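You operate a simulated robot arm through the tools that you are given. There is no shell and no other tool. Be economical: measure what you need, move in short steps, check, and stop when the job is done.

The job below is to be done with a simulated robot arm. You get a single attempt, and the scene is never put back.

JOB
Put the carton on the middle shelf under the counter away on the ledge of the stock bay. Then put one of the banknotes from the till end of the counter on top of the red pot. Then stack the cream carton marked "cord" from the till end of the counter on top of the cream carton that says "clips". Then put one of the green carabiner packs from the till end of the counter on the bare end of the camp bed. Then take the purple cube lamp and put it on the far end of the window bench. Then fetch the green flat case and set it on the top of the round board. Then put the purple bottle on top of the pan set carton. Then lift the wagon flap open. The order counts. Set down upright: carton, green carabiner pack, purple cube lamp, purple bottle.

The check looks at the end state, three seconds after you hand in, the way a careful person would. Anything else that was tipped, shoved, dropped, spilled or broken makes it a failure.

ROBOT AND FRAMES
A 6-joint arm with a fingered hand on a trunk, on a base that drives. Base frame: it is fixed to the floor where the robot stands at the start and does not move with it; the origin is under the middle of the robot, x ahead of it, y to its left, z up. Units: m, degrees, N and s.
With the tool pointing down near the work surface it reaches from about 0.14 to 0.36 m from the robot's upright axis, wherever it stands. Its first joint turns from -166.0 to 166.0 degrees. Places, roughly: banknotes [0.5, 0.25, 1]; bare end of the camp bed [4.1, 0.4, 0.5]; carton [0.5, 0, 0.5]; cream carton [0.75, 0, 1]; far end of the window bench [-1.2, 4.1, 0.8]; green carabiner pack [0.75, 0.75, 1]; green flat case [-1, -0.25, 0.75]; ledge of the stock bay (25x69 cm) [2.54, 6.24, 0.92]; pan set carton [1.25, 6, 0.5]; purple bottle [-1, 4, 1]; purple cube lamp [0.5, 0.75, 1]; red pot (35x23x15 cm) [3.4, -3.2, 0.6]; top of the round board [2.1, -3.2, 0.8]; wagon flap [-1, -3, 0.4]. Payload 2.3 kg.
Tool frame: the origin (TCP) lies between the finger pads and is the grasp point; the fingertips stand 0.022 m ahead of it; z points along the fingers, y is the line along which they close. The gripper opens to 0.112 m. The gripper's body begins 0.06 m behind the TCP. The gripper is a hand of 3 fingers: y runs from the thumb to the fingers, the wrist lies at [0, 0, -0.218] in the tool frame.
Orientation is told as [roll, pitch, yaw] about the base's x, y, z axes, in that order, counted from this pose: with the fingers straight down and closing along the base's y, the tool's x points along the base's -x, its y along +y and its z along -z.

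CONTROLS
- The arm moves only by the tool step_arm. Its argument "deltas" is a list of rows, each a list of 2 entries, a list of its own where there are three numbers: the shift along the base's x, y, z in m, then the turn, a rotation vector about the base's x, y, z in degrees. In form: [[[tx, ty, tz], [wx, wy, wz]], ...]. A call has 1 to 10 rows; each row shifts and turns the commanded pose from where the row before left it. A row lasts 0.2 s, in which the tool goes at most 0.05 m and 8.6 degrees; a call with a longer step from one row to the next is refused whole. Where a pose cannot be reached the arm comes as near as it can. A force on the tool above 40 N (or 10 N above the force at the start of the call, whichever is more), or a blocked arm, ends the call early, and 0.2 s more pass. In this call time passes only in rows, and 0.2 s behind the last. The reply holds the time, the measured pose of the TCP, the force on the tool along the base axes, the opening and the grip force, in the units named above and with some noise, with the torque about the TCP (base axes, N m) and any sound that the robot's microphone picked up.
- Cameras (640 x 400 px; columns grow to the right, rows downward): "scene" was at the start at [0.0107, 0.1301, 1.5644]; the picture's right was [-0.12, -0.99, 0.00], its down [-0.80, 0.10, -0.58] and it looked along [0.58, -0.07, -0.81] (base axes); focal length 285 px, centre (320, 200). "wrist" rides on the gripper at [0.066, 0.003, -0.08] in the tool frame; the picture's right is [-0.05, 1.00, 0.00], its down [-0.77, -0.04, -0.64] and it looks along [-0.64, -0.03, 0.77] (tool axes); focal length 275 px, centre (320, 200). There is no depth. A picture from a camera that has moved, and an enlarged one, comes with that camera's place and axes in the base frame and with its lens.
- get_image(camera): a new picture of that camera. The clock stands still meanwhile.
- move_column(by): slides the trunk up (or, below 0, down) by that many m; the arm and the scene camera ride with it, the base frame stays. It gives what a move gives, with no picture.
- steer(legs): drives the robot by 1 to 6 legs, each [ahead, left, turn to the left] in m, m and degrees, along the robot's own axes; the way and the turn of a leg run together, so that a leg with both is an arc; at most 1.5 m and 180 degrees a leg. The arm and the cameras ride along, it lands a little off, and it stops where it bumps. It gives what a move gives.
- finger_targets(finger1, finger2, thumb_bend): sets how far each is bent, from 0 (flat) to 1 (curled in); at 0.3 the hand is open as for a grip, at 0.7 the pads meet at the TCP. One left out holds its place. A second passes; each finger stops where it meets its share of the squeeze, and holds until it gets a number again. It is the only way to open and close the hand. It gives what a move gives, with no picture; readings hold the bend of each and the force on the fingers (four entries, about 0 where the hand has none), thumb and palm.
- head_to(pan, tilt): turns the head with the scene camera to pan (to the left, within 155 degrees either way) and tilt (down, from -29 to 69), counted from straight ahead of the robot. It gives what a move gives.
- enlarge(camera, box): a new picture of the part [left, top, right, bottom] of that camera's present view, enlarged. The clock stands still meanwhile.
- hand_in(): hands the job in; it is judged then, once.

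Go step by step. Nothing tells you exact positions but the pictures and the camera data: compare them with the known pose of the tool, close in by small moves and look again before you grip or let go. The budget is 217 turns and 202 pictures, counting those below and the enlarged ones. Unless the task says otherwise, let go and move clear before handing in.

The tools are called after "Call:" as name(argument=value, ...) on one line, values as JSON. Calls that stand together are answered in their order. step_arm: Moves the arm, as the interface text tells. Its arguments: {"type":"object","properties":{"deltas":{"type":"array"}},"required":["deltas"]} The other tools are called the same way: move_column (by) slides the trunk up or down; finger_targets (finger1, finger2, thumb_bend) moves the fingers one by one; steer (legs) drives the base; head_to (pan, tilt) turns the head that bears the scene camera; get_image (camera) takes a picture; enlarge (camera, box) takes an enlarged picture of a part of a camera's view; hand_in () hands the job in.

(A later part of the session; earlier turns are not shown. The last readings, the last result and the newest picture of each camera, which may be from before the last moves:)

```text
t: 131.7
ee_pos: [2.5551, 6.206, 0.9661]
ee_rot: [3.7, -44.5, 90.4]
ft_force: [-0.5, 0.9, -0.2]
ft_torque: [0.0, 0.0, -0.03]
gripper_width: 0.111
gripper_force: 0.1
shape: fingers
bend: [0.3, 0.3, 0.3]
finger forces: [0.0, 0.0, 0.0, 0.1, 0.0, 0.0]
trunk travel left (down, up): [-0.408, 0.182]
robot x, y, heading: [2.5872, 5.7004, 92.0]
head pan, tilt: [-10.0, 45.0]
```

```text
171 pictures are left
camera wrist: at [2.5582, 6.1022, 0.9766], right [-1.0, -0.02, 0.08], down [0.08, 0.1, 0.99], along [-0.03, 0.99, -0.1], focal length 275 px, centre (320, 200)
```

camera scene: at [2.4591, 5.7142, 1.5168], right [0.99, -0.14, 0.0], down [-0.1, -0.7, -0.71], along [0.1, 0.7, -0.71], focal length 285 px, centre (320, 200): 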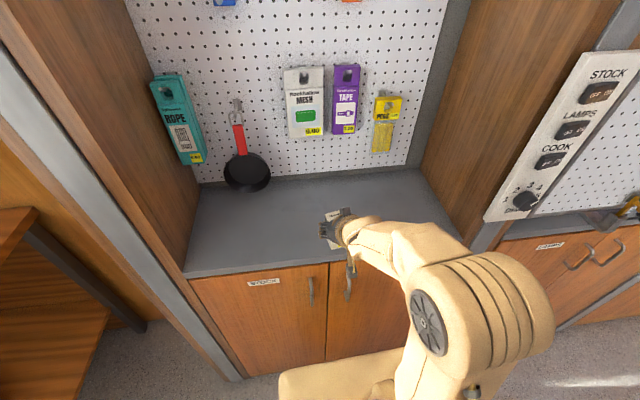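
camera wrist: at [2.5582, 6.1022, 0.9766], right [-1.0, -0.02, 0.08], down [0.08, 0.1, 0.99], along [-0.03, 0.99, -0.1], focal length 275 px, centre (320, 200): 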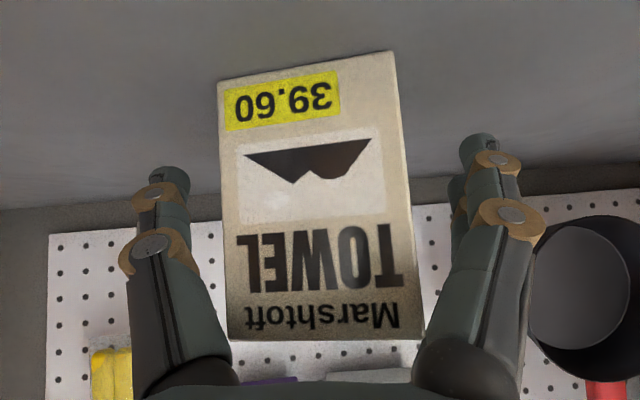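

The carton stands on the ledge. I back off, retract the arm, and check before leaving.

Call:
steer(legs=[[-0.2, 0, 0]])

Call:
step_arm(deltas=[[[0, -0.03, 0.02], [0, 0, 0]], [[0, -0.03, 0.02], [0, 0, 0]], [[0, -0.03, 0.02], [0, 0, 0]], [[0, -0.03, 0.02], [0, 0, 0]]])

Call:
get_image(camera="scene")

Call:
steer(legs=[[0, 0, 88], [1.45, 0, 0], [1.45, 0.1, 0], [0, 0, 90], [1.5, 0, 0]])

```text
t: 133.3
ee_pos: [2.5608, 6.006, 0.9671]
ee_rot: [3.8, -44.8, 90.4]
ft_force: [-0.1, 0.6, -0.9]
ft_torque: [0.02, 0.01, 0.03]
gripper_width: 0.1112
gripper_force: 0.1
shape: fingers
bend: [0.3, 0.3, 0.3]
finger forces: [0.0, 0.0, 0.0, 0.0, 0.1, 0.0]
trunk travel left (down, up): [-0.408, 0.182]
robot x, y, heading: [2.592, 5.5049, 92.1]
head pan, tilt: [-10.0, 45.0]
```

```text
t: 134.3
ee_pos: [2.5604, 5.8853, 1.0459]
ee_rot: [3.8, -44.7, 90.5]
ft_force: [0.3, -1.1, -1.0]
ft_torque: [-0.03, -0.01, -0.02]
gripper_width: 0.1111
gripper_force: 0.0
shape: fingers
bend: [0.3, 0.3, 0.3]
finger forces: [0.0, 0.1, 0.0, 0.1, 0.0, 0.0]
trunk travel left (down, up): [-0.408, 0.182]
robot x, y, heading: [2.5951, 5.4987, 91.9]
head pan, tilt: [-10.0, 45.0]
```

```text
170 pictures are left
camera scene: at [2.4663, 5.513, 1.4848], right [0.99, -0.14, 0.0], down [-0.1, -0.7, -0.71], along [0.1, 0.7, -0.71], focal length 285 px, centre (320, 200)
```

scene: 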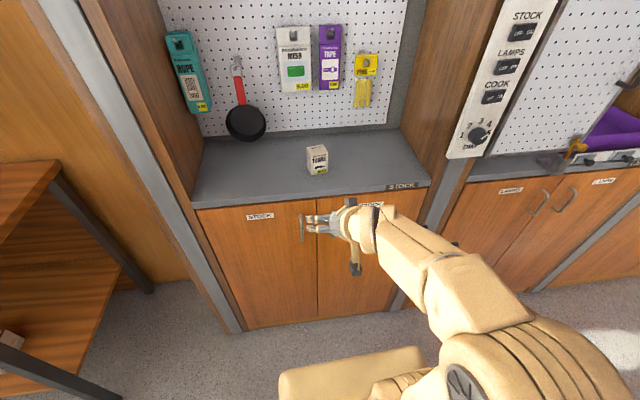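

```text
t: 163.1
ee_pos: [-0.281, 3.5485, 1.0449]
ee_rot: [3.6, -44.6, -90.4]
ft_force: [0.5, -0.2, -0.1]
ft_torque: [0.01, 0.01, -0.04]
gripper_width: 0.111
gripper_force: 0.1
shape: fingers
bend: [0.3, 0.3, 0.3]
finger forces: [0.1, 0.1, 0.1, 0.0, 0.0, 0.0]
trunk travel left (down, up): [-0.408, 0.182]
robot x, y, heading: [-0.3143, 3.9338, -88.8]
head pan, tilt: [-10.0, 45.0]
```

Step one done. While passing, I look at the window bench (right side) for later use.

Call:
head_to(pan=-90, tilt=40)

Call:
get_image(camera="scene")

Call:
steer(legs=[[1.3, 0, 0], [0, 0, 88.8], [1.4, 0, 0]])

Call:
head_to(pan=-90, tilt=40)

Call:
get_image(camera="scene")

```text
t: 164.6
ee_pos: [-0.2817, 3.5492, 1.0464]
ee_rot: [3.9, -44.6, -90.5]
ft_force: [-0.2, 0.0, -0.1]
ft_torque: [0.01, 0.03, 0.0]
gripper_width: 0.1112
gripper_force: 0.0
shape: fingers
bend: [0.3, 0.3, 0.3]
finger forces: [0.0, 0.0, 0.1, 0.0, 0.0, 0.0]
trunk travel left (down, up): [-0.408, 0.182]
robot x, y, heading: [-0.3078, 3.9415, -88.9]
head pan, tilt: [-90.0, 40.0]
```

```text
169 pictures are left
camera scene: at [-0.2571, 3.996, 1.4921], right [-0.02, 1.0, 0.0], down [0.64, 0.01, -0.77], along [-0.77, -0.02, -0.64], focal length 285 px, centre (320, 200)
```

scene: 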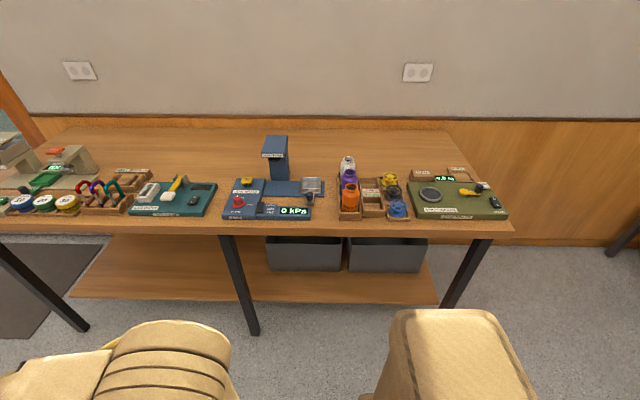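

```text
t: 176.6
ee_pos: [0.2756, 2.6928, 1.0431]
ee_rot: [3.0, -44.0, 0.3]
ft_force: [-14.3, -2.8, 4.6]
ft_torque: [0.33, -0.15, 1.26]
gripper_width: 0.1114
gripper_force: 7.7
shape: fingers
bend: [0.3, 0.14, 0.3]
finger forces: [0.0, 15.3, 0.1, 0.1, 0.1, 0.1]
trunk travel left (down, up): [-0.408, 0.182]
robot x, y, heading: [-0.1049, 2.6676, 1.3]
head pan, tilt: [-90.0, 40.0]
stopped in leg 3: the force on the tool passed its limit at 64 N (the readings are from after the stop); the commanded pose is now the measured one
```

```text
t: 177.2
ee_pos: [0.2753, 2.694, 1.0429]
ee_rot: [3.1, -43.9, 0.2]
ft_force: [-17.2, -1.9, 0.8]
ft_torque: [0.14, -0.14, 1.45]
gripper_width: 0.1112
gripper_force: 8.3
shape: fingers
bend: [0.3, 0.14, 0.3]
finger forces: [0.1, 17.7, 0.0, 0.1, 0.1, 0.0]
trunk travel left (down, up): [-0.408, 0.182]
robot x, y, heading: [-0.1049, 2.6663, 1.0]
head pan, tilt: [-90.0, 40.0]
```

```text
168 pictures are left
camera scene: at [-0.1741, 2.7184, 1.4918], right [-1.0, -0.02, 0.0], down [-0.01, 0.64, -0.77], along [0.02, -0.77, -0.64], focal length 285 px, centre (320, 200)
```

scene: 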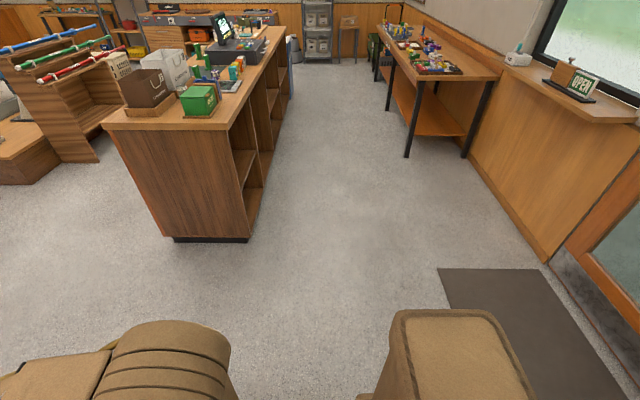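

I miscounted and a fingertip touched the drawer cabinet. I back off and check nothing was disturbed.

Call:
steer(legs=[[-0.2, 0, 0]])

Call:
head_to(pan=20, tilt=35)

Call:
get_image(camera="scene")

```text
t: 178.8
ee_pos: [0.0779, 2.6891, 1.0418]
ee_rot: [3.1, -44.0, -0.2]
ft_force: [-0.2, 0.6, -0.1]
ft_torque: [-0.02, 0.01, -0.02]
gripper_width: 0.1114
gripper_force: 0.0
shape: fingers
bend: [0.3, 0.29, 0.3]
finger forces: [0.0, 0.0, 0.0, 0.0, 0.1, 0.0]
trunk travel left (down, up): [-0.408, 0.182]
robot x, y, heading: [-0.3102, 2.6626, 0.6]
head pan, tilt: [-90.0, 40.0]
```

```text
t: 180.7
ee_pos: [0.0784, 2.6871, 1.0422]
ee_rot: [3.1, -43.8, -0.2]
ft_force: [-0.1, -0.3, 0.0]
ft_torque: [0.01, 0.0, -0.01]
gripper_width: 0.1113
gripper_force: 0.0
shape: fingers
bend: [0.3, 0.29, 0.3]
finger forces: [0.0, 0.0, 0.1, 0.0, 0.1, 0.0]
trunk travel left (down, up): [-0.408, 0.182]
robot x, y, heading: [-0.3058, 2.6601, 0.8]
head pan, tilt: [20.0, 35.0]
```

```text
167 pictures are left
camera scene: at [-0.2879, 2.8326, 1.4996], right [0.35, -0.94, 0.0], down [-0.54, -0.2, -0.82], along [0.77, 0.29, -0.57], focal length 285 px, centre (320, 200)
```

scene: 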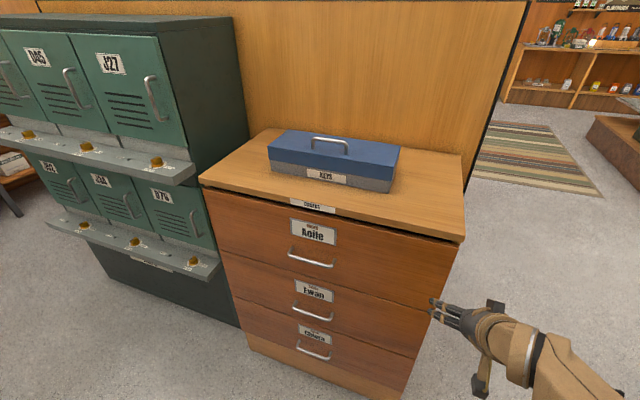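

Nothing moved. Now I go back to the clerk side of the counter at its till end and study the items there.

Call:
steer(legs=[[0, -1.1, 0], [0, -0.95, 0]])

Call:
move_column(by=0.18)

Call:
head_to(pan=0, tilt=40)

Call:
get_image(camera="scene")

Call:
enlarge(camera="scene", box=[240, 100, 480, 250])

```text
t: 190.9
ee_pos: [0.12, 0.658, 1.0414]
ee_rot: [3.1, -43.7, 0.9]
ft_force: [0.8, 0.4, 0.7]
ft_torque: [0.04, 0.01, 0.02]
gripper_width: 0.1112
gripper_force: 0.1
shape: fingers
bend: [0.3, 0.29, 0.3]
finger forces: [0.0, 0.0, 0.1, 0.0, 0.0, 0.1]
trunk travel left (down, up): [-0.408, 0.182]
robot x, y, heading: [-0.2636, 0.6253, 1.5]
head pan, tilt: [20.0, 35.0]
```

```text
t: 192.9
ee_pos: [0.1212, 0.6567, 1.222]
ee_rot: [3.1, -43.9, 0.9]
ft_force: [-0.1, -0.5, -0.3]
ft_torque: [-0.01, -0.01, -0.01]
gripper_width: 0.1109
gripper_force: 0.1
shape: fingers
bend: [0.3, 0.29, 0.3]
finger forces: [0.0, 0.1, 0.0, 0.1, 0.0, 0.0]
trunk travel left (down, up): [-0.588, 0.002]
robot x, y, heading: [-0.2632, 0.6263, 1.7]
head pan, tilt: [20.0, 35.0]
```

```text
t: 193.7
ee_pos: [0.1195, 0.6569, 1.222]
ee_rot: [3.0, -43.8, 0.9]
ft_force: [0.1, -0.5, 0.4]
ft_torque: [0.01, 0.02, 0.01]
gripper_width: 0.1114
gripper_force: 0.1
shape: fingers
bend: [0.3, 0.29, 0.3]
finger forces: [0.0, 0.1, 0.0, 0.0, 0.0, 0.0]
trunk travel left (down, up): [-0.588, 0.002]
robot x, y, heading: [-0.2669, 0.6285, 1.6]
head pan, tilt: [0.0, 40.0]
```

```text
166 pictures are left
camera scene: at [-0.2455, 0.7656, 1.6721], right [0.03, -1.0, 0.0], down [-0.64, -0.02, -0.77], along [0.77, 0.02, -0.64], focal length 285 px, centre (320, 200)
```

scene: 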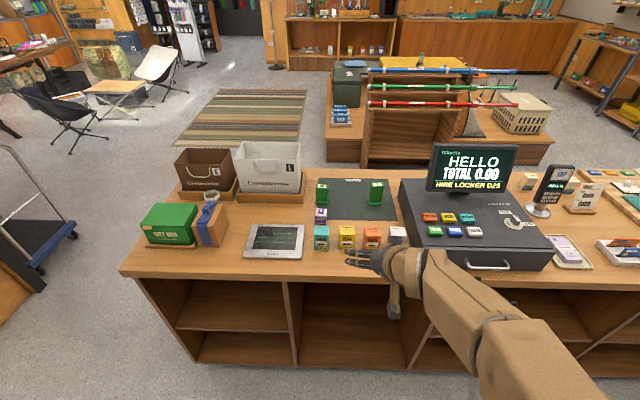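

```text
2.67 times, centred on (360, 175) of scene
camera zoom: at [-0.2455, 0.7656, 1.6721], right [0.03, -1.0, 0.0], down [-0.64, -0.02, -0.77], along [0.77, 0.02, -0.64], focal length 759 px, centre (213, 267)
```

zoom: 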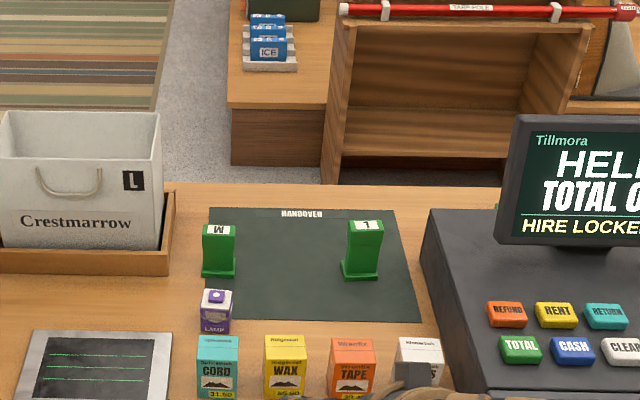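

I see teal/yellow/orange/cream cartons, the LAMP cube, two green packs on the mat, and a cream box right of the till display. I zoom on the right part of the till.

Call:
enlarge(camera="scene", box=[400, 130, 640, 280])

```text
2.67 times, centred on (520, 205) of scene
camera zoom: at [-0.2455, 0.7656, 1.6721], right [0.03, -1.0, 0.0], down [-0.64, -0.02, -0.77], along [0.77, 0.02, -0.64], focal length 759 px, centre (-213, 187)
```

zoom: 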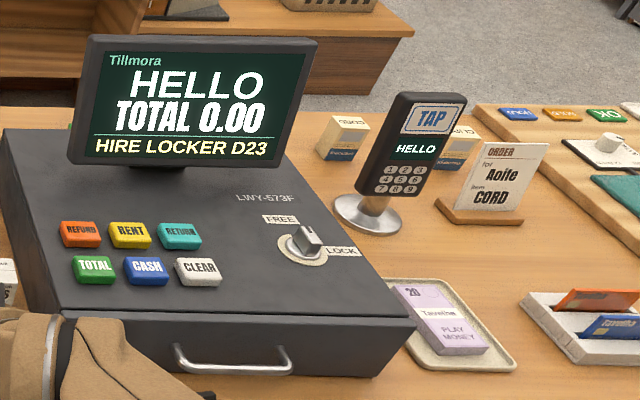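

Two cream cartons stand behind the TAP terminal; the banknotes lie in the tray at about (0.40, -0.03). I make the tool vertical and move above the tray for a close look.

Call:
step_arm(deltas=[[[0, 0, 0], [0, 8, 0]], [[0, 0, 0], [0, 8, 0]], [[0, 0, 0], [0, 8, 0]], [[0, 0, 0], [0, 8, 0]], [[0, 0, 0], [0, 8, 0]], [[0, 0, 0], [-3.1, 4, 0]]])

Call:
steer(legs=[[0.26, 0, -1.6], [0, -0.65, 0]])

Call:
get_image(camera="wrist")

Call:
head_to(pan=-10, tilt=55)

Call:
get_image(camera="scene")

```text
t: 195.1
ee_pos: [0.1198, 0.6566, 1.2217]
ee_rot: [0.6, 0.3, 0.8]
ft_force: [0.0, 0.0, 0.2]
ft_torque: [-0.02, 0.01, 0.0]
gripper_width: 0.1112
gripper_force: 0.0
shape: fingers
bend: [0.3, 0.29, 0.3]
finger forces: [0.1, 0.1, 0.1, 0.0, 0.1, 0.0]
trunk travel left (down, up): [-0.588, 0.002]
robot x, y, heading: [-0.2658, 0.625, 1.8]
head pan, tilt: [0.0, 40.0]
```

```text
t: 200.1
ee_pos: [0.3772, 0.0073, 1.2225]
ee_rot: [0.7, 0.2, -1.1]
ft_force: [0.3, 0.3, 0.0]
ft_torque: [-0.02, -0.02, 0.01]
gripper_width: 0.1112
gripper_force: 0.0
shape: fingers
bend: [0.3, 0.29, 0.3]
finger forces: [0.1, 0.0, 0.0, 0.0, 0.0, 0.0]
trunk travel left (down, up): [-0.588, 0.002]
robot x, y, heading: [-0.0105, -0.0136, -0.2]
head pan, tilt: [0.0, 40.0]
```

```text
163 pictures are left
camera wrist: at [0.3115, 0.0096, 1.3028], right [0.07, 1.0, 0.01], down [0.77, -0.06, 0.63], along [0.63, -0.03, -0.77], focal length 275 px, centre (320, 200)
```

wrist: 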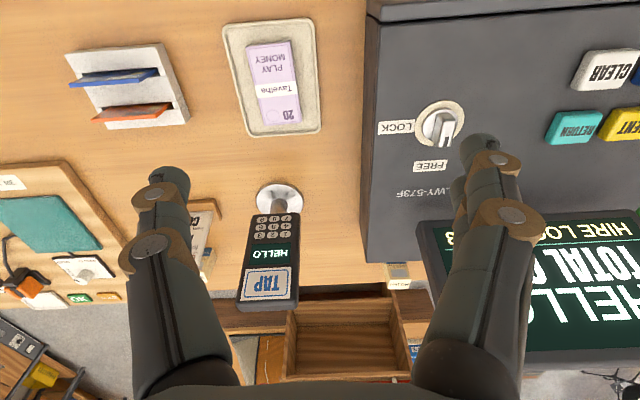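

```text
t: 200.9
ee_pos: [0.3774, 0.0074, 1.2218]
ee_rot: [0.6, 0.3, -1.3]
ft_force: [-0.2, -1.7, -0.7]
ft_torque: [-0.03, -0.01, -0.02]
gripper_width: 0.1113
gripper_force: 0.0
shape: fingers
bend: [0.3, 0.29, 0.3]
finger forces: [0.0, 0.0, 0.1, 0.0, 0.0, 0.1]
trunk travel left (down, up): [-0.588, 0.002]
robot x, y, heading: [-0.0077, -0.0103, -0.1]
head pan, tilt: [-10.0, 55.0]
```

```text
162 pictures are left
camera scene: at [0.0012, 0.1155, 1.6514], right [-0.18, -0.98, 0.0], down [-0.81, 0.14, -0.57], along [0.57, -0.1, -0.82], focal length 285 px, centre (320, 200)
```

scene: 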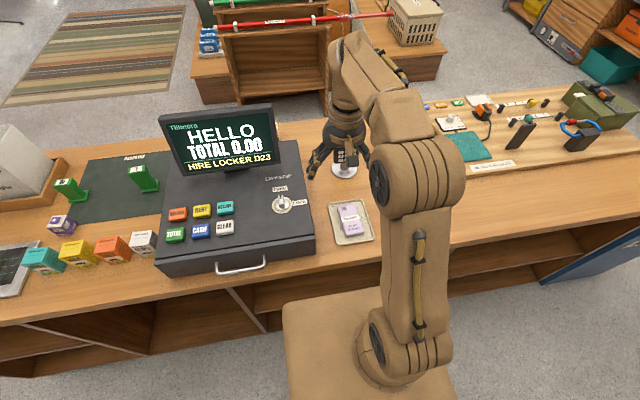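

I zoom on the notes in the wrist view.

Call:
enlarge(camera="wrist", box=[210, 10, 338, 90])

Call:
enlarge(camera="wrist", box=[210, 70, 338, 150])

Call:
enlarge(camera="scene", box=[310, 180, 390, 260])

```text
5.00 times, centred on (274, 50) of wrist
camera zoom: at [0.3115, 0.0099, 1.3028], right [0.07, 1.0, 0.01], down [0.77, -0.06, 0.63], along [0.63, -0.03, -0.77], focal length 1376 px, centre (550, 950)
```

zoom: 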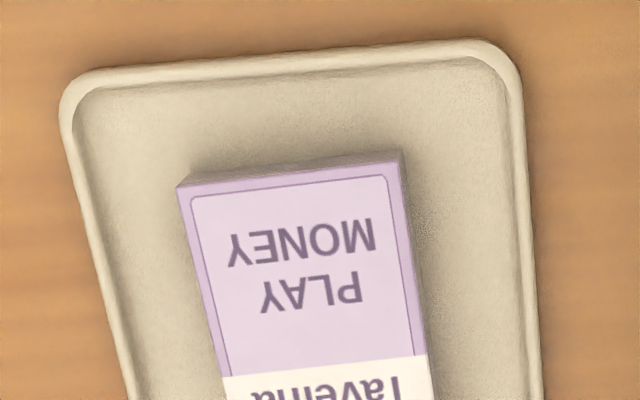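

```text
5.00 times, centred on (274, 110) of wrist
camera zoom: at [0.3115, 0.0099, 1.3028], right [0.07, 1.0, 0.01], down [0.77, -0.06, 0.63], along [0.63, -0.03, -0.77], focal length 1376 px, centre (550, 650)
```

zoom: 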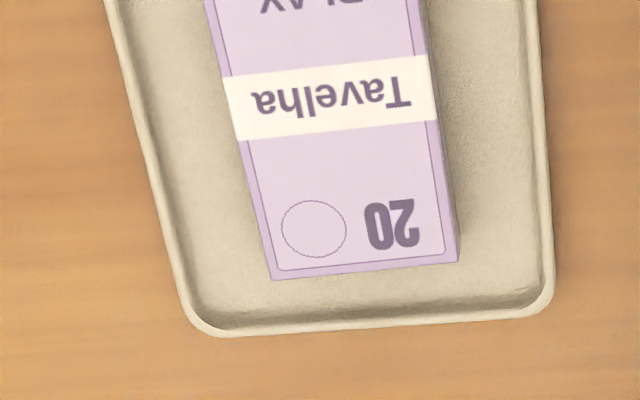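

```text
5.00 times, centred on (350, 220) of scene
camera zoom: at [0.0012, 0.1155, 1.6514], right [-0.18, -0.98, 0.0], down [-0.81, 0.14, -0.57], along [0.57, -0.1, -0.82], focal length 1423 px, centre (170, 100)
```

zoom: 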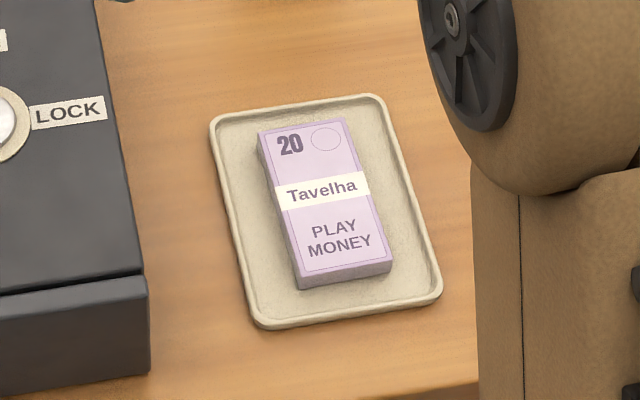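

It is a bundle about 54×100 mm lying in the tray near (0.42, -0.055). I move above it and lower for a closer check.

Call:
steer(legs=[[0.03, -0.05, 0]])

Call:
move_column(by=-0.17)

Call:
get_image(camera="wrist")

Call:
head_to(pan=-5, tilt=60)

Call:
get_image(camera="scene")

```text
t: 201.8
ee_pos: [0.4065, -0.0442, 1.2224]
ee_rot: [0.6, 0.3, -1.2]
ft_force: [0.2, 0.4, -0.5]
ft_torque: [0.05, 0.0, -0.02]
gripper_width: 0.1112
gripper_force: 0.1
shape: fingers
bend: [0.3, 0.29, 0.3]
finger forces: [0.1, 0.0, 0.0, 0.1, 0.1, 0.0]
trunk travel left (down, up): [-0.588, 0.002]
robot x, y, heading: [0.0236, -0.0622, -0.2]
head pan, tilt: [-10.0, 55.0]
```

```text
t: 203.8
ee_pos: [0.4056, -0.0426, 1.0527]
ee_rot: [0.8, 0.1, -1.2]
ft_force: [-0.3, 0.4, -0.3]
ft_torque: [0.04, -0.04, -0.03]
gripper_width: 0.1111
gripper_force: 0.0
shape: fingers
bend: [0.3, 0.29, 0.3]
finger forces: [0.0, 0.0, 0.0, 0.0, 0.0, 0.0]
trunk travel left (down, up): [-0.418, 0.172]
robot x, y, heading: [0.0201, -0.0614, -0.1]
head pan, tilt: [-10.0, 55.0]
```

```text
158 pictures are left
camera wrist: at [0.341, -0.0405, 1.1328], right [0.07, 1.0, 0.01], down [0.77, -0.06, 0.63], along [0.63, -0.03, -0.77], focal length 275 px, centre (320, 200)
```

wrist: 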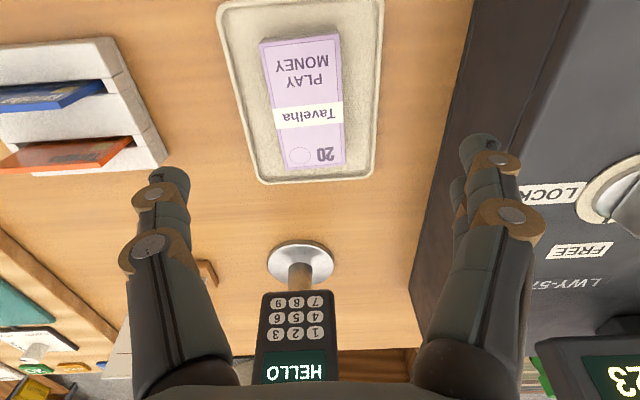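

```text
t: 204.4
ee_pos: [0.4059, -0.043, 1.0521]
ee_rot: [0.6, 0.2, -1.2]
ft_force: [0.9, 0.5, 0.7]
ft_torque: [0.0, -0.01, 0.0]
gripper_width: 0.1109
gripper_force: 0.0
shape: fingers
bend: [0.3, 0.29, 0.3]
finger forces: [0.0, 0.0, 0.1, 0.1, 0.0, 0.0]
trunk travel left (down, up): [-0.418, 0.172]
robot x, y, heading: [0.0201, -0.062, 0.0]
head pan, tilt: [-5.0, 60.0]
```

```text
157 pictures are left
camera scene: at [0.0261, 0.0715, 1.4754], right [-0.09, -1.0, 0.0], down [-0.86, 0.08, -0.5], along [0.5, -0.05, -0.87], focal length 285 px, centre (320, 200)
```

scene: 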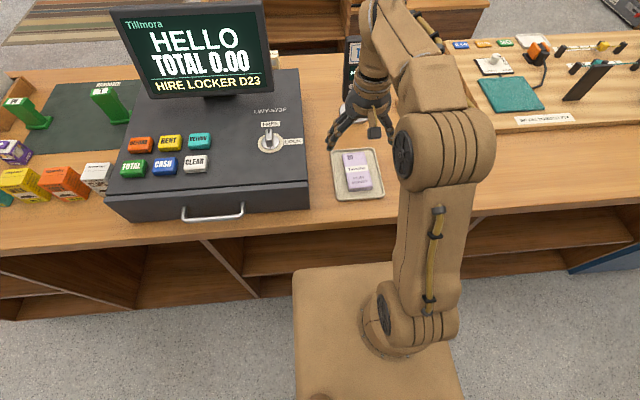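

The bundle centre is about (0.417, -0.0515), yaw ≈2°. The tray is narrow, so I partly close the fingers first, align, lower and look.

Call:
step_arm(deltas=[[[0.011, -0.009, 0], [-0.6, 0, 3]]])

Call:
finger_targets(finger1=0.46, finger2=0.46, thumb_bend=0.46)

Call:
move_column(by=-0.07)

Call:
get_image(camera="wrist")

Call:
enlarge(camera="scene", box=[310, 90, 430, 210])

```text
t: 204.8
ee_pos: [0.4186, -0.052, 1.0517]
ee_rot: [0.1, 0.3, 1.9]
ft_force: [-0.1, 0.5, 0.0]
ft_torque: [0.0, 0.01, 0.0]
gripper_width: 0.1111
gripper_force: 0.1
shape: fingers
bend: [0.3, 0.29, 0.3]
finger forces: [0.1, 0.0, 0.0, 0.1, 0.0, 0.0]
trunk travel left (down, up): [-0.418, 0.172]
robot x, y, heading: [0.0254, -0.0634, -0.2]
head pan, tilt: [-5.0, 60.0]
```

```text
t: 205.8
ee_pos: [0.4183, -0.0512, 1.0524]
ee_rot: [0.1, 0.2, 1.8]
ft_force: [0.2, 0.4, -0.1]
ft_torque: [-0.01, 0.02, 0.01]
gripper_width: 0.0673
gripper_force: 0.1
shape: fingers
bend: [0.46, 0.46, 0.46]
finger forces: [0.1, 0.0, 0.0, 0.0, 0.0, 0.0]
trunk travel left (down, up): [-0.418, 0.172]
robot x, y, heading: [0.0209, -0.0617, -0.4]
head pan, tilt: [-5.0, 60.0]
```

```text
t: 206.9
ee_pos: [0.4167, -0.0521, 0.9818]
ee_rot: [0.2, 0.3, 1.9]
ft_force: [0.1, 0.2, 0.3]
ft_torque: [-0.01, 0.05, -0.04]
gripper_width: 0.0671
gripper_force: 0.0
shape: fingers
bend: [0.46, 0.46, 0.46]
finger forces: [0.0, 0.1, 0.0, 0.0, 0.1, 0.0]
trunk travel left (down, up): [-0.348, 0.242]
robot x, y, heading: [0.0226, -0.0619, -0.1]
head pan, tilt: [-5.0, 60.0]
```

```text
156 pictures are left
camera wrist: at [0.3524, -0.0513, 1.0625], right [0.01, 1.0, 0.0], down [0.77, -0.01, 0.63], along [0.63, -0.01, -0.77], focal length 275 px, centre (320, 200)
```

wrist: 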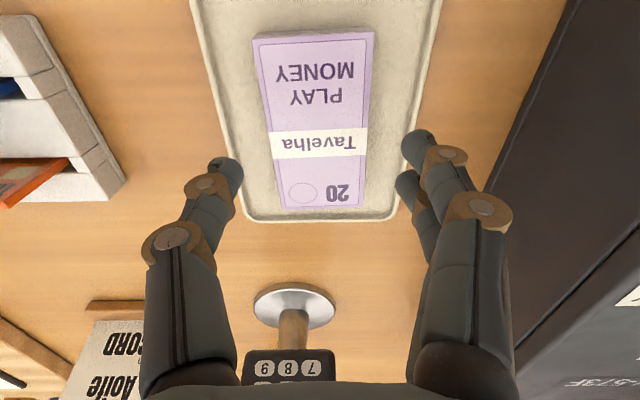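

```text
3.33 times, centred on (370, 150) of scene
camera zoom: at [0.026, 0.0715, 1.4053], right [-0.09, -1.0, 0.0], down [-0.86, 0.08, -0.5], along [0.5, -0.04, -0.87], focal length 949 px, centre (153, 367)
```

zoom: 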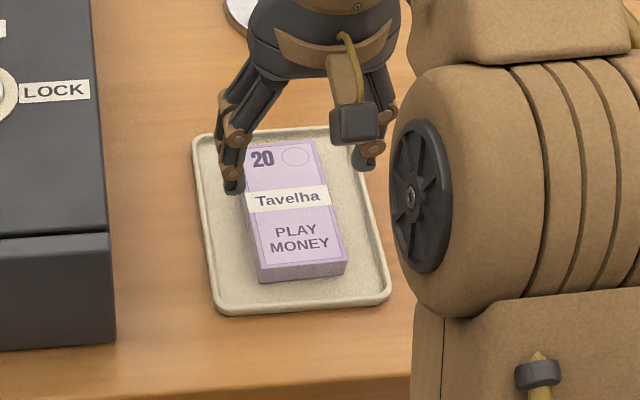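

Centred well. I lower to just above the tray floor.

Call:
move_column(by=-0.026)

Call:
enlarge(camera="scene", box=[310, 60, 430, 180])

Call:
get_image(camera="wrist")

```text
t: 207.6
ee_pos: [0.4191, -0.0513, 0.9551]
ee_rot: [0.0, 0.2, 1.9]
ft_force: [0.4, 0.5, 0.0]
ft_torque: [0.04, -0.02, 0.02]
gripper_width: 0.0672
gripper_force: 0.1
shape: fingers
bend: [0.46, 0.46, 0.46]
finger forces: [0.1, 0.1, 0.1, 0.0, 0.0, 0.1]
trunk travel left (down, up): [-0.322, 0.268]
robot x, y, heading: [0.0206, -0.062, -0.5]
head pan, tilt: [-5.0, 60.0]
```

```text
3.33 times, centred on (370, 120) of scene
camera zoom: at [0.026, 0.0715, 1.3793], right [-0.09, -1.0, 0.0], down [-0.86, 0.08, -0.5], along [0.5, -0.04, -0.87], focal length 949 px, centre (153, 467)
```

zoom: 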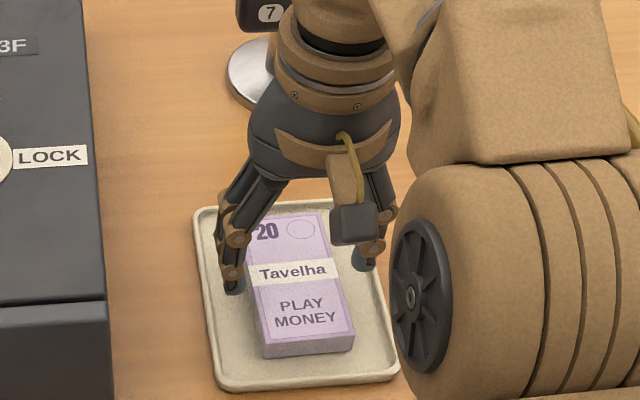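

```text
153 pictures are left
camera wrist: at [0.3524, -0.0513, 1.0365], right [0.01, 1.0, 0.0], down [0.77, -0.01, 0.63], along [0.63, -0.01, -0.77], focal length 275 px, centre (320, 200)
```

wrist: 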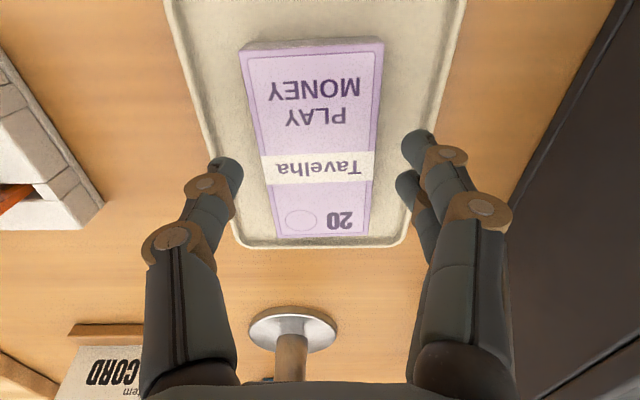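

Call:
move_column(by=-0.004)

Call:
finger_targets(finger1=0.7, finger2=0.7, thumb_bend=0.7)

Call:
move_column(by=0.04)

Call:
get_image(camera="wrist")

```text
t: 208.2
ee_pos: [0.418, -0.0513, 0.9508]
ee_rot: [0.1, 0.1, 1.8]
ft_force: [0.0, -0.1, 0.5]
ft_torque: [0.02, -0.02, -0.01]
gripper_width: 0.0671
gripper_force: 0.0
shape: fingers
bend: [0.46, 0.46, 0.46]
finger forces: [0.1, 0.0, 0.1, 0.0, 0.0, 0.0]
trunk travel left (down, up): [-0.318, 0.272]
robot x, y, heading: [0.0195, -0.0584, -0.2]
head pan, tilt: [-5.0, 60.0]
```

```text
t: 209.2
ee_pos: [0.4172, -0.051, 0.952]
ee_rot: [0.2, 0.2, 1.8]
ft_force: [-0.3, 0.2, -0.7]
ft_torque: [-0.02, 0.0, 0.01]
gripper_width: 0.0028
gripper_force: 0.1
shape: fingers
bend: [0.7, 0.7, 0.7]
finger forces: [0.1, 0.0, 0.0, 0.0, 0.0, 0.0]
trunk travel left (down, up): [-0.318, 0.272]
robot x, y, heading: [0.0222, -0.064, -0.1]
head pan, tilt: [-5.0, 60.0]
```

```text
t: 210.0
ee_pos: [0.418, -0.0508, 0.9903]
ee_rot: [0.1, 0.3, 1.8]
ft_force: [0.3, 0.1, -0.5]
ft_torque: [0.03, 0.0, 0.0]
gripper_width: 0.0027
gripper_force: 0.2
shape: fingers
bend: [0.7, 0.7, 0.7]
finger forces: [0.0, 0.1, 0.0, 0.1, 0.0, 0.1]
trunk travel left (down, up): [-0.358, 0.232]
robot x, y, heading: [0.0214, -0.063, -0.2]
head pan, tilt: [-5.0, 60.0]
```

```text
152 pictures are left
camera wrist: at [0.3525, -0.0512, 1.0726], right [0.01, 1.0, 0.0], down [0.77, -0.01, 0.63], along [0.63, -0.01, -0.77], focal length 275 px, centre (320, 200)
```

wrist: 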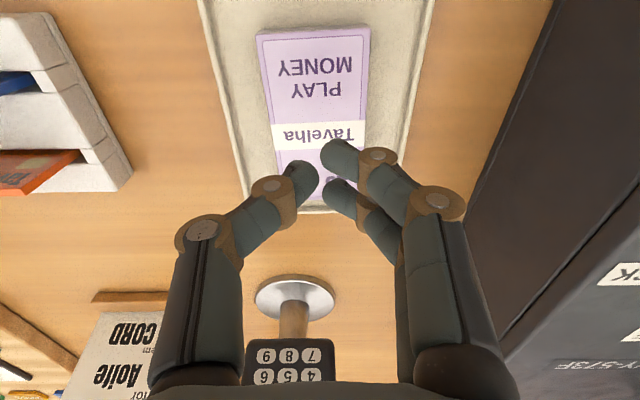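

The fingers closed above the bundle; it lies lower than I took it. I reopen, shift 8 mm outward and go lower while watching forces.

Call:
finger_targets(finger1=0.46, finger2=0.46, thumb_bend=0.46)

Call:
step_arm(deltas=[[[0.008, 0, 0], [0, 0, 0]]])

Call:
move_column(by=-0.05)

Call:
move_column(by=-0.006)

Call:
get_image(camera="wrist")

```text
t: 211.0
ee_pos: [0.4168, -0.0508, 0.9915]
ee_rot: [0.0, 0.2, 1.8]
ft_force: [-0.3, -0.7, -0.4]
ft_torque: [0.03, -0.01, 0.0]
gripper_width: 0.0659
gripper_force: 0.1
shape: fingers
bend: [0.46, 0.46, 0.46]
finger forces: [0.0, 0.0, 0.0, 0.1, 0.1, 0.0]
trunk travel left (down, up): [-0.358, 0.232]
robot x, y, heading: [0.0208, -0.063, -0.1]
head pan, tilt: [-5.0, 60.0]
```

```text
t: 211.4
ee_pos: [0.4253, -0.0511, 0.9907]
ee_rot: [0.0, 0.2, 1.8]
ft_force: [-0.4, 0.7, -0.4]
ft_torque: [-0.01, -0.03, 0.02]
gripper_width: 0.066
gripper_force: 0.1
shape: fingers
bend: [0.46, 0.46, 0.46]
finger forces: [0.0, 0.0, 0.0, 0.0, 0.0, 0.0]
trunk travel left (down, up): [-0.358, 0.232]
robot x, y, heading: [0.0203, -0.0601, -0.2]
head pan, tilt: [-5.0, 60.0]
```

```text
t: 212.3
ee_pos: [0.4249, -0.0508, 0.9412]
ee_rot: [0.1, 0.2, 1.8]
ft_force: [1.5, 0.6, -0.1]
ft_torque: [-0.01, 0.02, -0.01]
gripper_width: 0.0658
gripper_force: 0.0
shape: fingers
bend: [0.46, 0.46, 0.46]
finger forces: [0.1, 0.0, 0.1, 0.0, 0.0, 0.1]
trunk travel left (down, up): [-0.308, 0.282]
robot x, y, heading: [0.0213, -0.063, -0.2]
head pan, tilt: [-5.0, 60.0]
```

```text
t: 212.8
ee_pos: [0.4248, -0.0518, 0.9348]
ee_rot: [0.1, 0.2, 1.9]
ft_force: [0.2, 0.2, 0.5]
ft_torque: [-0.01, -0.05, 0.03]
gripper_width: 0.0659
gripper_force: 0.0
shape: fingers
bend: [0.46, 0.46, 0.46]
finger forces: [0.0, 0.1, 0.0, 0.0, 0.0, 0.0]
trunk travel left (down, up): [-0.302, 0.288]
robot x, y, heading: [0.0204, -0.0622, -0.1]
head pan, tilt: [-5.0, 60.0]
```

```text
151 pictures are left
camera wrist: at [0.3601, -0.0511, 1.0163], right [0.01, 1.0, 0.0], down [0.77, -0.01, 0.63], along [0.63, -0.01, -0.77], focal length 275 px, centre (320, 200)
```

wrist: 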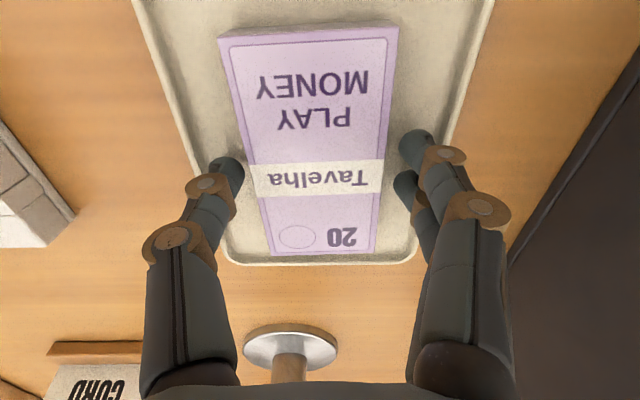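

Comparing views, the bundle's top is at z≈0.913, so the tips are only level with it. I lower 10 mm more in two steps.

Call:
move_column(by=-0.006)

Call:
move_column(by=-0.004)

Call:
get_image(camera="wrist")

```text
t: 213.4
ee_pos: [0.4243, -0.0515, 0.9304]
ee_rot: [0.0, 0.0, 1.8]
ft_force: [6.0, -0.6, 21.3]
ft_torque: [0.12, -0.11, -0.02]
gripper_width: 0.0665
gripper_force: 11.1
shape: fingers
bend: [0.47, 0.47, 0.46]
finger forces: [6.3, 6.3, 0.0, 0.1, 9.1, 0.0]
trunk travel left (down, up): [-0.296, 0.294]
robot x, y, heading: [0.0234, -0.0601, -0.2]
head pan, tilt: [-5.0, 60.0]
```

```text
t: 213.8
ee_pos: [0.4244, -0.0522, 0.9319]
ee_rot: [0.1, -0.4, 1.9]
ft_force: [-3.7, 0.6, 11.6]
ft_torque: [0.09, 0.12, 0.01]
gripper_width: 0.0669
gripper_force: 6.3
shape: fingers
bend: [0.47, 0.46, 0.46]
finger forces: [4.6, 2.2, 0.1, 0.0, 5.1, 0.0]
trunk travel left (down, up): [-0.295, 0.295]
robot x, y, heading: [0.0192, -0.0603, -0.1]
head pan, tilt: [-5.0, 60.0]
stopped: the force on the tool passed its limit at 47 N (the readings are from after the stop); the commanded pose is now the measured one
```

```text
150 pictures are left
camera wrist: at [0.359, -0.0511, 1.0113], right [0.01, 1.0, 0.0], down [0.77, -0.01, 0.64], along [0.64, -0.01, -0.77], focal length 275 px, centre (320, 200)
```

wrist: 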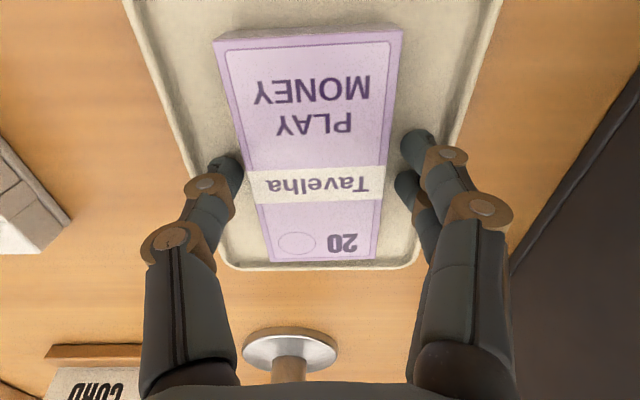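

The tips touch the tray floor at TCP z≈0.931. I raise 2 mm and close.

Call:
move_column(by=0.002)

Call:
finger_targets(finger1=0.7, finger2=0.7, thumb_bend=0.7)

Call:
get_image(camera="wrist")

```text
t: 214.3
ee_pos: [0.4259, -0.0496, 0.9319]
ee_rot: [0.0, -0.2, 1.9]
ft_force: [0.0, -0.2, -0.8]
ft_torque: [0.0, -0.04, 0.01]
gripper_width: 0.0667
gripper_force: 0.1
shape: fingers
bend: [0.46, 0.46, 0.46]
finger forces: [0.1, 0.0, 0.0, 0.1, 0.1, 0.0]
trunk travel left (down, up): [-0.297, 0.293]
robot x, y, heading: [0.0179, -0.0653, -0.1]
head pan, tilt: [-5.0, 60.0]
```

```text
t: 215.3
ee_pos: [0.4268, -0.0506, 0.9316]
ee_rot: [0.0, -0.2, 1.9]
ft_force: [0.9, 0.6, -0.8]
ft_torque: [0.0, -0.02, -0.03]
gripper_width: 0.05
gripper_force: 19.1
shape: fingers
bend: [0.54, 0.54, 0.58]
finger forces: [9.8, 9.7, 0.0, 0.0, 19.5, 0.0]
trunk travel left (down, up): [-0.297, 0.293]
robot x, y, heading: [0.0211, -0.0605, -0.2]
head pan, tilt: [-5.0, 60.0]
```

```text
149 pictures are left
camera wrist: at [0.3606, -0.0511, 1.0124], right [0.01, 1.0, 0.0], down [0.77, -0.01, 0.64], along [0.64, -0.01, -0.77], focal length 275 px, centre (320, 200)
```

wrist: 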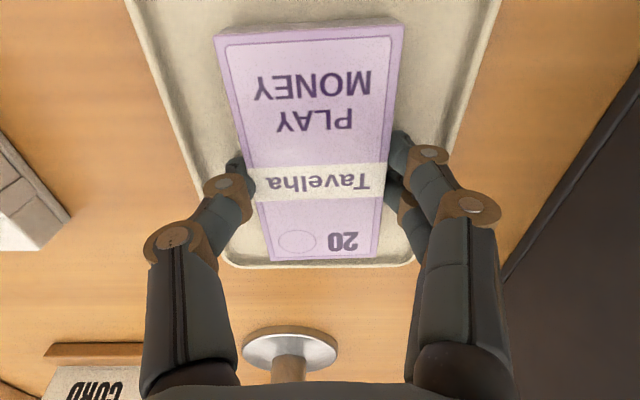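

Gripped at 50 mm. I lift clear and check.

Call:
move_column(by=0.25)

Call:
get_image(camera="wrist")

Call:
enlarge(camera="scene", box=[280, 80, 480, 280])

```text
t: 217.9
ee_pos: [0.4269, -0.0512, 1.183]
ee_rot: [0.0, -0.2, 1.9]
ft_force: [-0.4, -0.1, -0.3]
ft_torque: [-0.03, 0.02, -0.05]
gripper_width: 0.05
gripper_force: 19.5
shape: fingers
bend: [0.54, 0.54, 0.58]
finger forces: [9.7, 9.8, 0.1, 0.0, 19.5, 0.1]
trunk travel left (down, up): [-0.547, 0.043]
robot x, y, heading: [0.0216, -0.0619, -0.4]
head pan, tilt: [-5.0, 60.0]
```

```text
148 pictures are left
camera wrist: at [0.3606, -0.051, 1.2624], right [0.01, 1.0, 0.0], down [0.77, -0.01, 0.64], along [0.64, -0.01, -0.77], focal length 275 px, centre (320, 200)
```

wrist: 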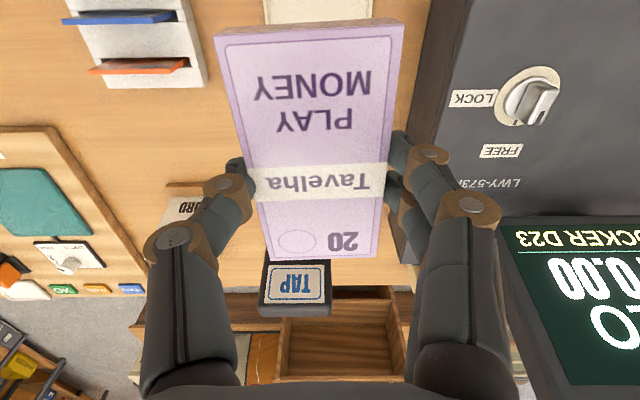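

```text
2.00 times, centred on (380, 180) of scene
camera zoom: at [0.0262, 0.0716, 1.6042], right [-0.09, -1.0, 0.0], down [-0.86, 0.08, -0.5], along [0.5, -0.04, -0.87], focal length 569 px, centre (200, 240)
```

zoom: 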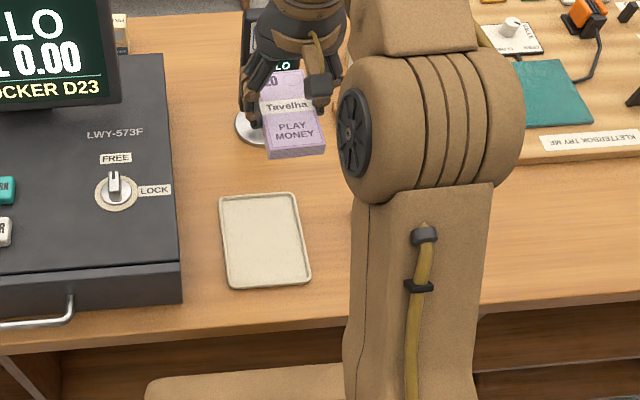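

Bundle held firmly, tray empty. I drive round the right end of the counter toward the red pot.

Call:
steer(legs=[[-0.35, 0, 0], [0, 0, -90], [1.2, 0, 0], [0.95, 0, 0], [0, 0, 90], [1.4, 0, 0]])

Call:
head_to(pan=-20, tilt=20)

Call:
get_image(camera="scene")

Call:
get_image(camera="wrist")

```text
t: 244.6
ee_pos: [1.5399, -2.1291, 1.1819]
ee_rot: [-0.1, -0.3, 5.3]
ft_force: [-0.5, -0.3, -1.9]
ft_torque: [0.01, 0.0, 0.0]
gripper_width: 0.05
gripper_force: 19.3
shape: fingers
bend: [0.54, 0.54, 0.58]
finger forces: [9.8, 9.7, 0.0, 0.0, 19.6, 0.0]
trunk travel left (down, up): [-0.547, 0.043]
robot x, y, heading: [1.1343, -2.1627, 3.5]
head pan, tilt: [-5.0, 60.0]
```

```text
t: 245.7
ee_pos: [1.5406, -2.1294, 1.1816]
ee_rot: [0.0, -0.1, 5.3]
ft_force: [0.5, -0.1, -1.0]
ft_torque: [0.0, 0.0, -0.03]
gripper_width: 0.0501
gripper_force: 19.9
shape: fingers
bend: [0.54, 0.54, 0.58]
finger forces: [9.9, 9.8, 0.0, 0.0, 19.6, 0.0]
trunk travel left (down, up): [-0.547, 0.043]
robot x, y, heading: [1.1364, -2.1633, 3.1]
head pan, tilt: [-20.0, 20.0]
```

```text
146 pictures are left
camera scene: at [1.1555, -2.055, 1.6623], right [-0.29, -0.96, 0.0], down [-0.33, 0.1, -0.94], along [0.9, -0.27, -0.34], focal length 285 px, centre (320, 200)
```

scene: 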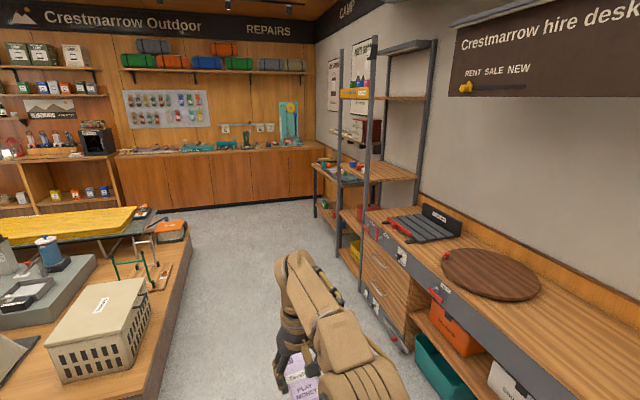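

```text
145 pictures are left
camera wrist: at [1.4741, -2.133, 1.2624], right [-0.05, 1.0, 0.0], down [0.77, 0.03, 0.64], along [0.64, 0.03, -0.77], focal length 275 px, centre (320, 200)
```

wrist: 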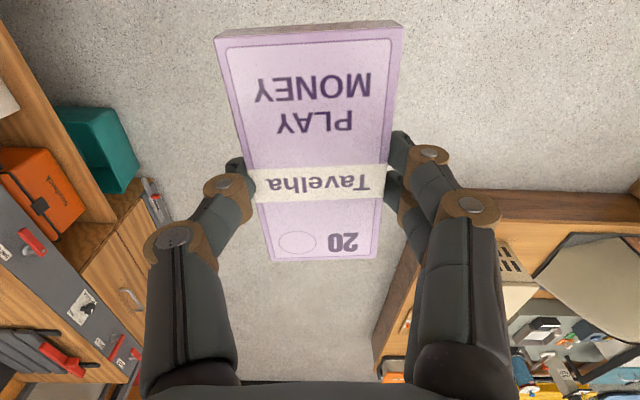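

The round board is on the hire bench; the shelf unit is beyond. I drive further along and look for the red pot.

Call:
steer(legs=[[0, -0.1, -3.3], [1.3, 0, 0]])

Call:
head_to(pan=-45, tilt=30)

Call:
get_image(camera="scene")

```text
t: 253.0
ee_pos: [2.8389, -2.2498, 1.1818]
ee_rot: [-0.1, -0.1, 2.1]
ft_force: [0.2, 0.1, -0.2]
ft_torque: [0.0, 0.01, 0.03]
gripper_width: 0.0499
gripper_force: 19.7
shape: fingers
bend: [0.54, 0.54, 0.58]
finger forces: [9.9, 9.8, 0.1, 0.0, 19.6, 0.1]
trunk travel left (down, up): [-0.547, 0.043]
robot x, y, heading: [2.4334, -2.2601, 0.2]
head pan, tilt: [-20.0, 20.0]
```

```text
t: 253.9
ee_pos: [2.8398, -2.25, 1.1821]
ee_rot: [0.0, -0.1, 2.0]
ft_force: [0.0, 0.3, 0.1]
ft_torque: [0.03, 0.02, 0.02]
gripper_width: 0.05
gripper_force: 19.5
shape: fingers
bend: [0.54, 0.54, 0.58]
finger forces: [9.8, 9.8, 0.1, 0.0, 19.6, 0.1]
trunk travel left (down, up): [-0.547, 0.043]
robot x, y, heading: [2.435, -2.2599, 0.1]
head pan, tilt: [-45.0, 30.0]
```

```text
144 pictures are left
camera scene: at [2.4361, -2.187, 1.6463], right [-0.71, -0.71, 0.0], down [-0.35, 0.35, -0.87], along [0.61, -0.61, -0.5], focal length 285 px, centre (320, 200)
```

scene: 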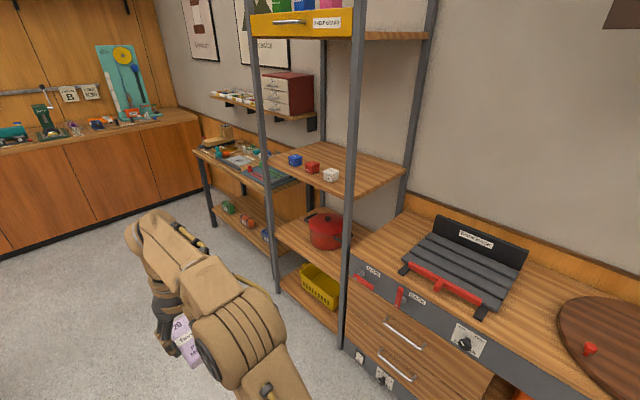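

The red pot sits on the shelf under the one with cubes. I zoom on it.

Call:
enlarge(camera="scene", box=[250, 130, 410, 290])

```text
2.50 times, centred on (330, 210) of scene
camera zoom: at [2.4361, -2.187, 1.6463], right [-0.71, -0.71, 0.0], down [-0.35, 0.35, -0.87], along [0.61, -0.61, -0.5], focal length 711 px, centre (295, 175)
```

zoom: 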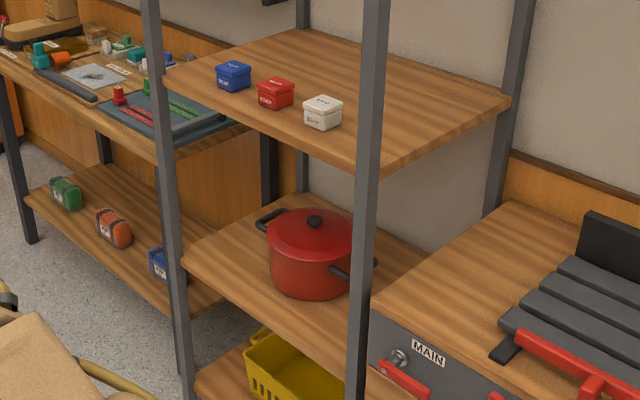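

The pot's lid has a knob, and the shelf above leaves ~0.33 m. I need the bundle held flat with a tilted tool, so I'll set it on a bare bench spot between griddle and round board and regrip at 45°.

Call:
steer(legs=[[0, 0, -90], [0.3, -0.1, 0]])

Call:
head_to(pan=0, tilt=50)

Call:
get_image(camera="scene")

Call:
get_image(camera="wrist")

```text
t: 259.8
ee_pos: [2.3467, -2.9732, 1.1813]
ee_rot: [0.0, -0.2, -87.9]
ft_force: [-0.2, 0.3, 0.0]
ft_torque: [0.02, 0.0, -0.02]
gripper_width: 0.0503
gripper_force: 19.8
shape: fingers
bend: [0.54, 0.54, 0.58]
finger forces: [9.8, 9.8, 0.1, 0.0, 19.7, 0.0]
trunk travel left (down, up): [-0.547, 0.043]
robot x, y, heading: [2.336, -2.567, -90.0]
head pan, tilt: [-45.0, 30.0]
```

```text
t: 260.9
ee_pos: [2.3477, -2.9726, 1.1815]
ee_rot: [0.1, -0.2, -87.9]
ft_force: [-0.4, 0.2, -0.2]
ft_torque: [0.0, -0.04, 0.03]
gripper_width: 0.0503
gripper_force: 19.6
shape: fingers
bend: [0.54, 0.54, 0.58]
finger forces: [9.7, 9.8, 0.0, 0.0, 19.6, 0.0]
trunk travel left (down, up): [-0.547, 0.043]
robot x, y, heading: [2.3355, -2.5656, -90.0]
head pan, tilt: [0.0, 50.0]
```

```text
142 pictures are left
camera scene: at [2.4744, -2.5857, 1.6168], right [-1.0, 0.0, 0.0], down [0.0, 0.77, -0.64], along [0.0, -0.64, -0.77], focal length 285 px, centre (320, 200)
```

scene: 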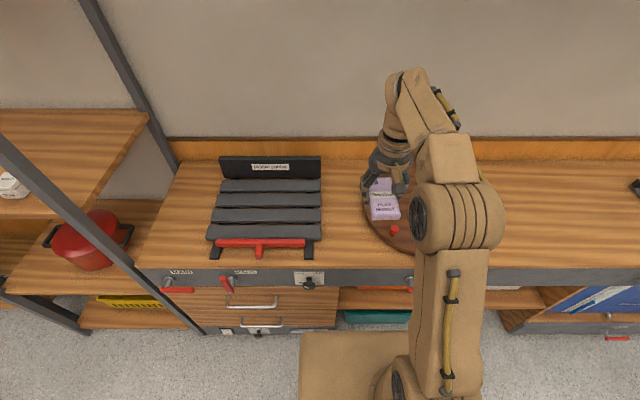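

```text
141 pictures are left
camera wrist: at [2.3486, -2.9068, 1.2624], right [1.0, -0.01, 0.0], down [-0.01, -0.77, 0.64], along [-0.01, -0.64, -0.77], focal length 275 px, centre (320, 200)
```

wrist: 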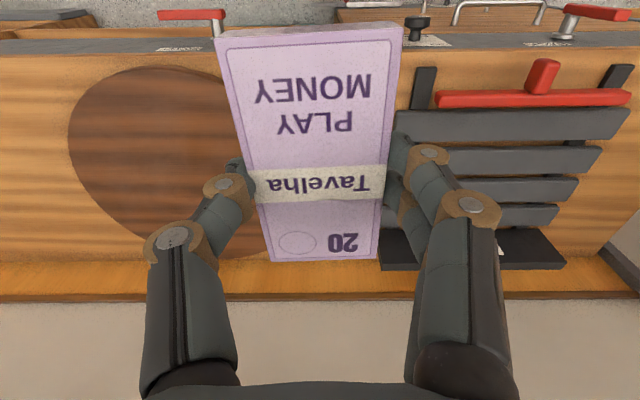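

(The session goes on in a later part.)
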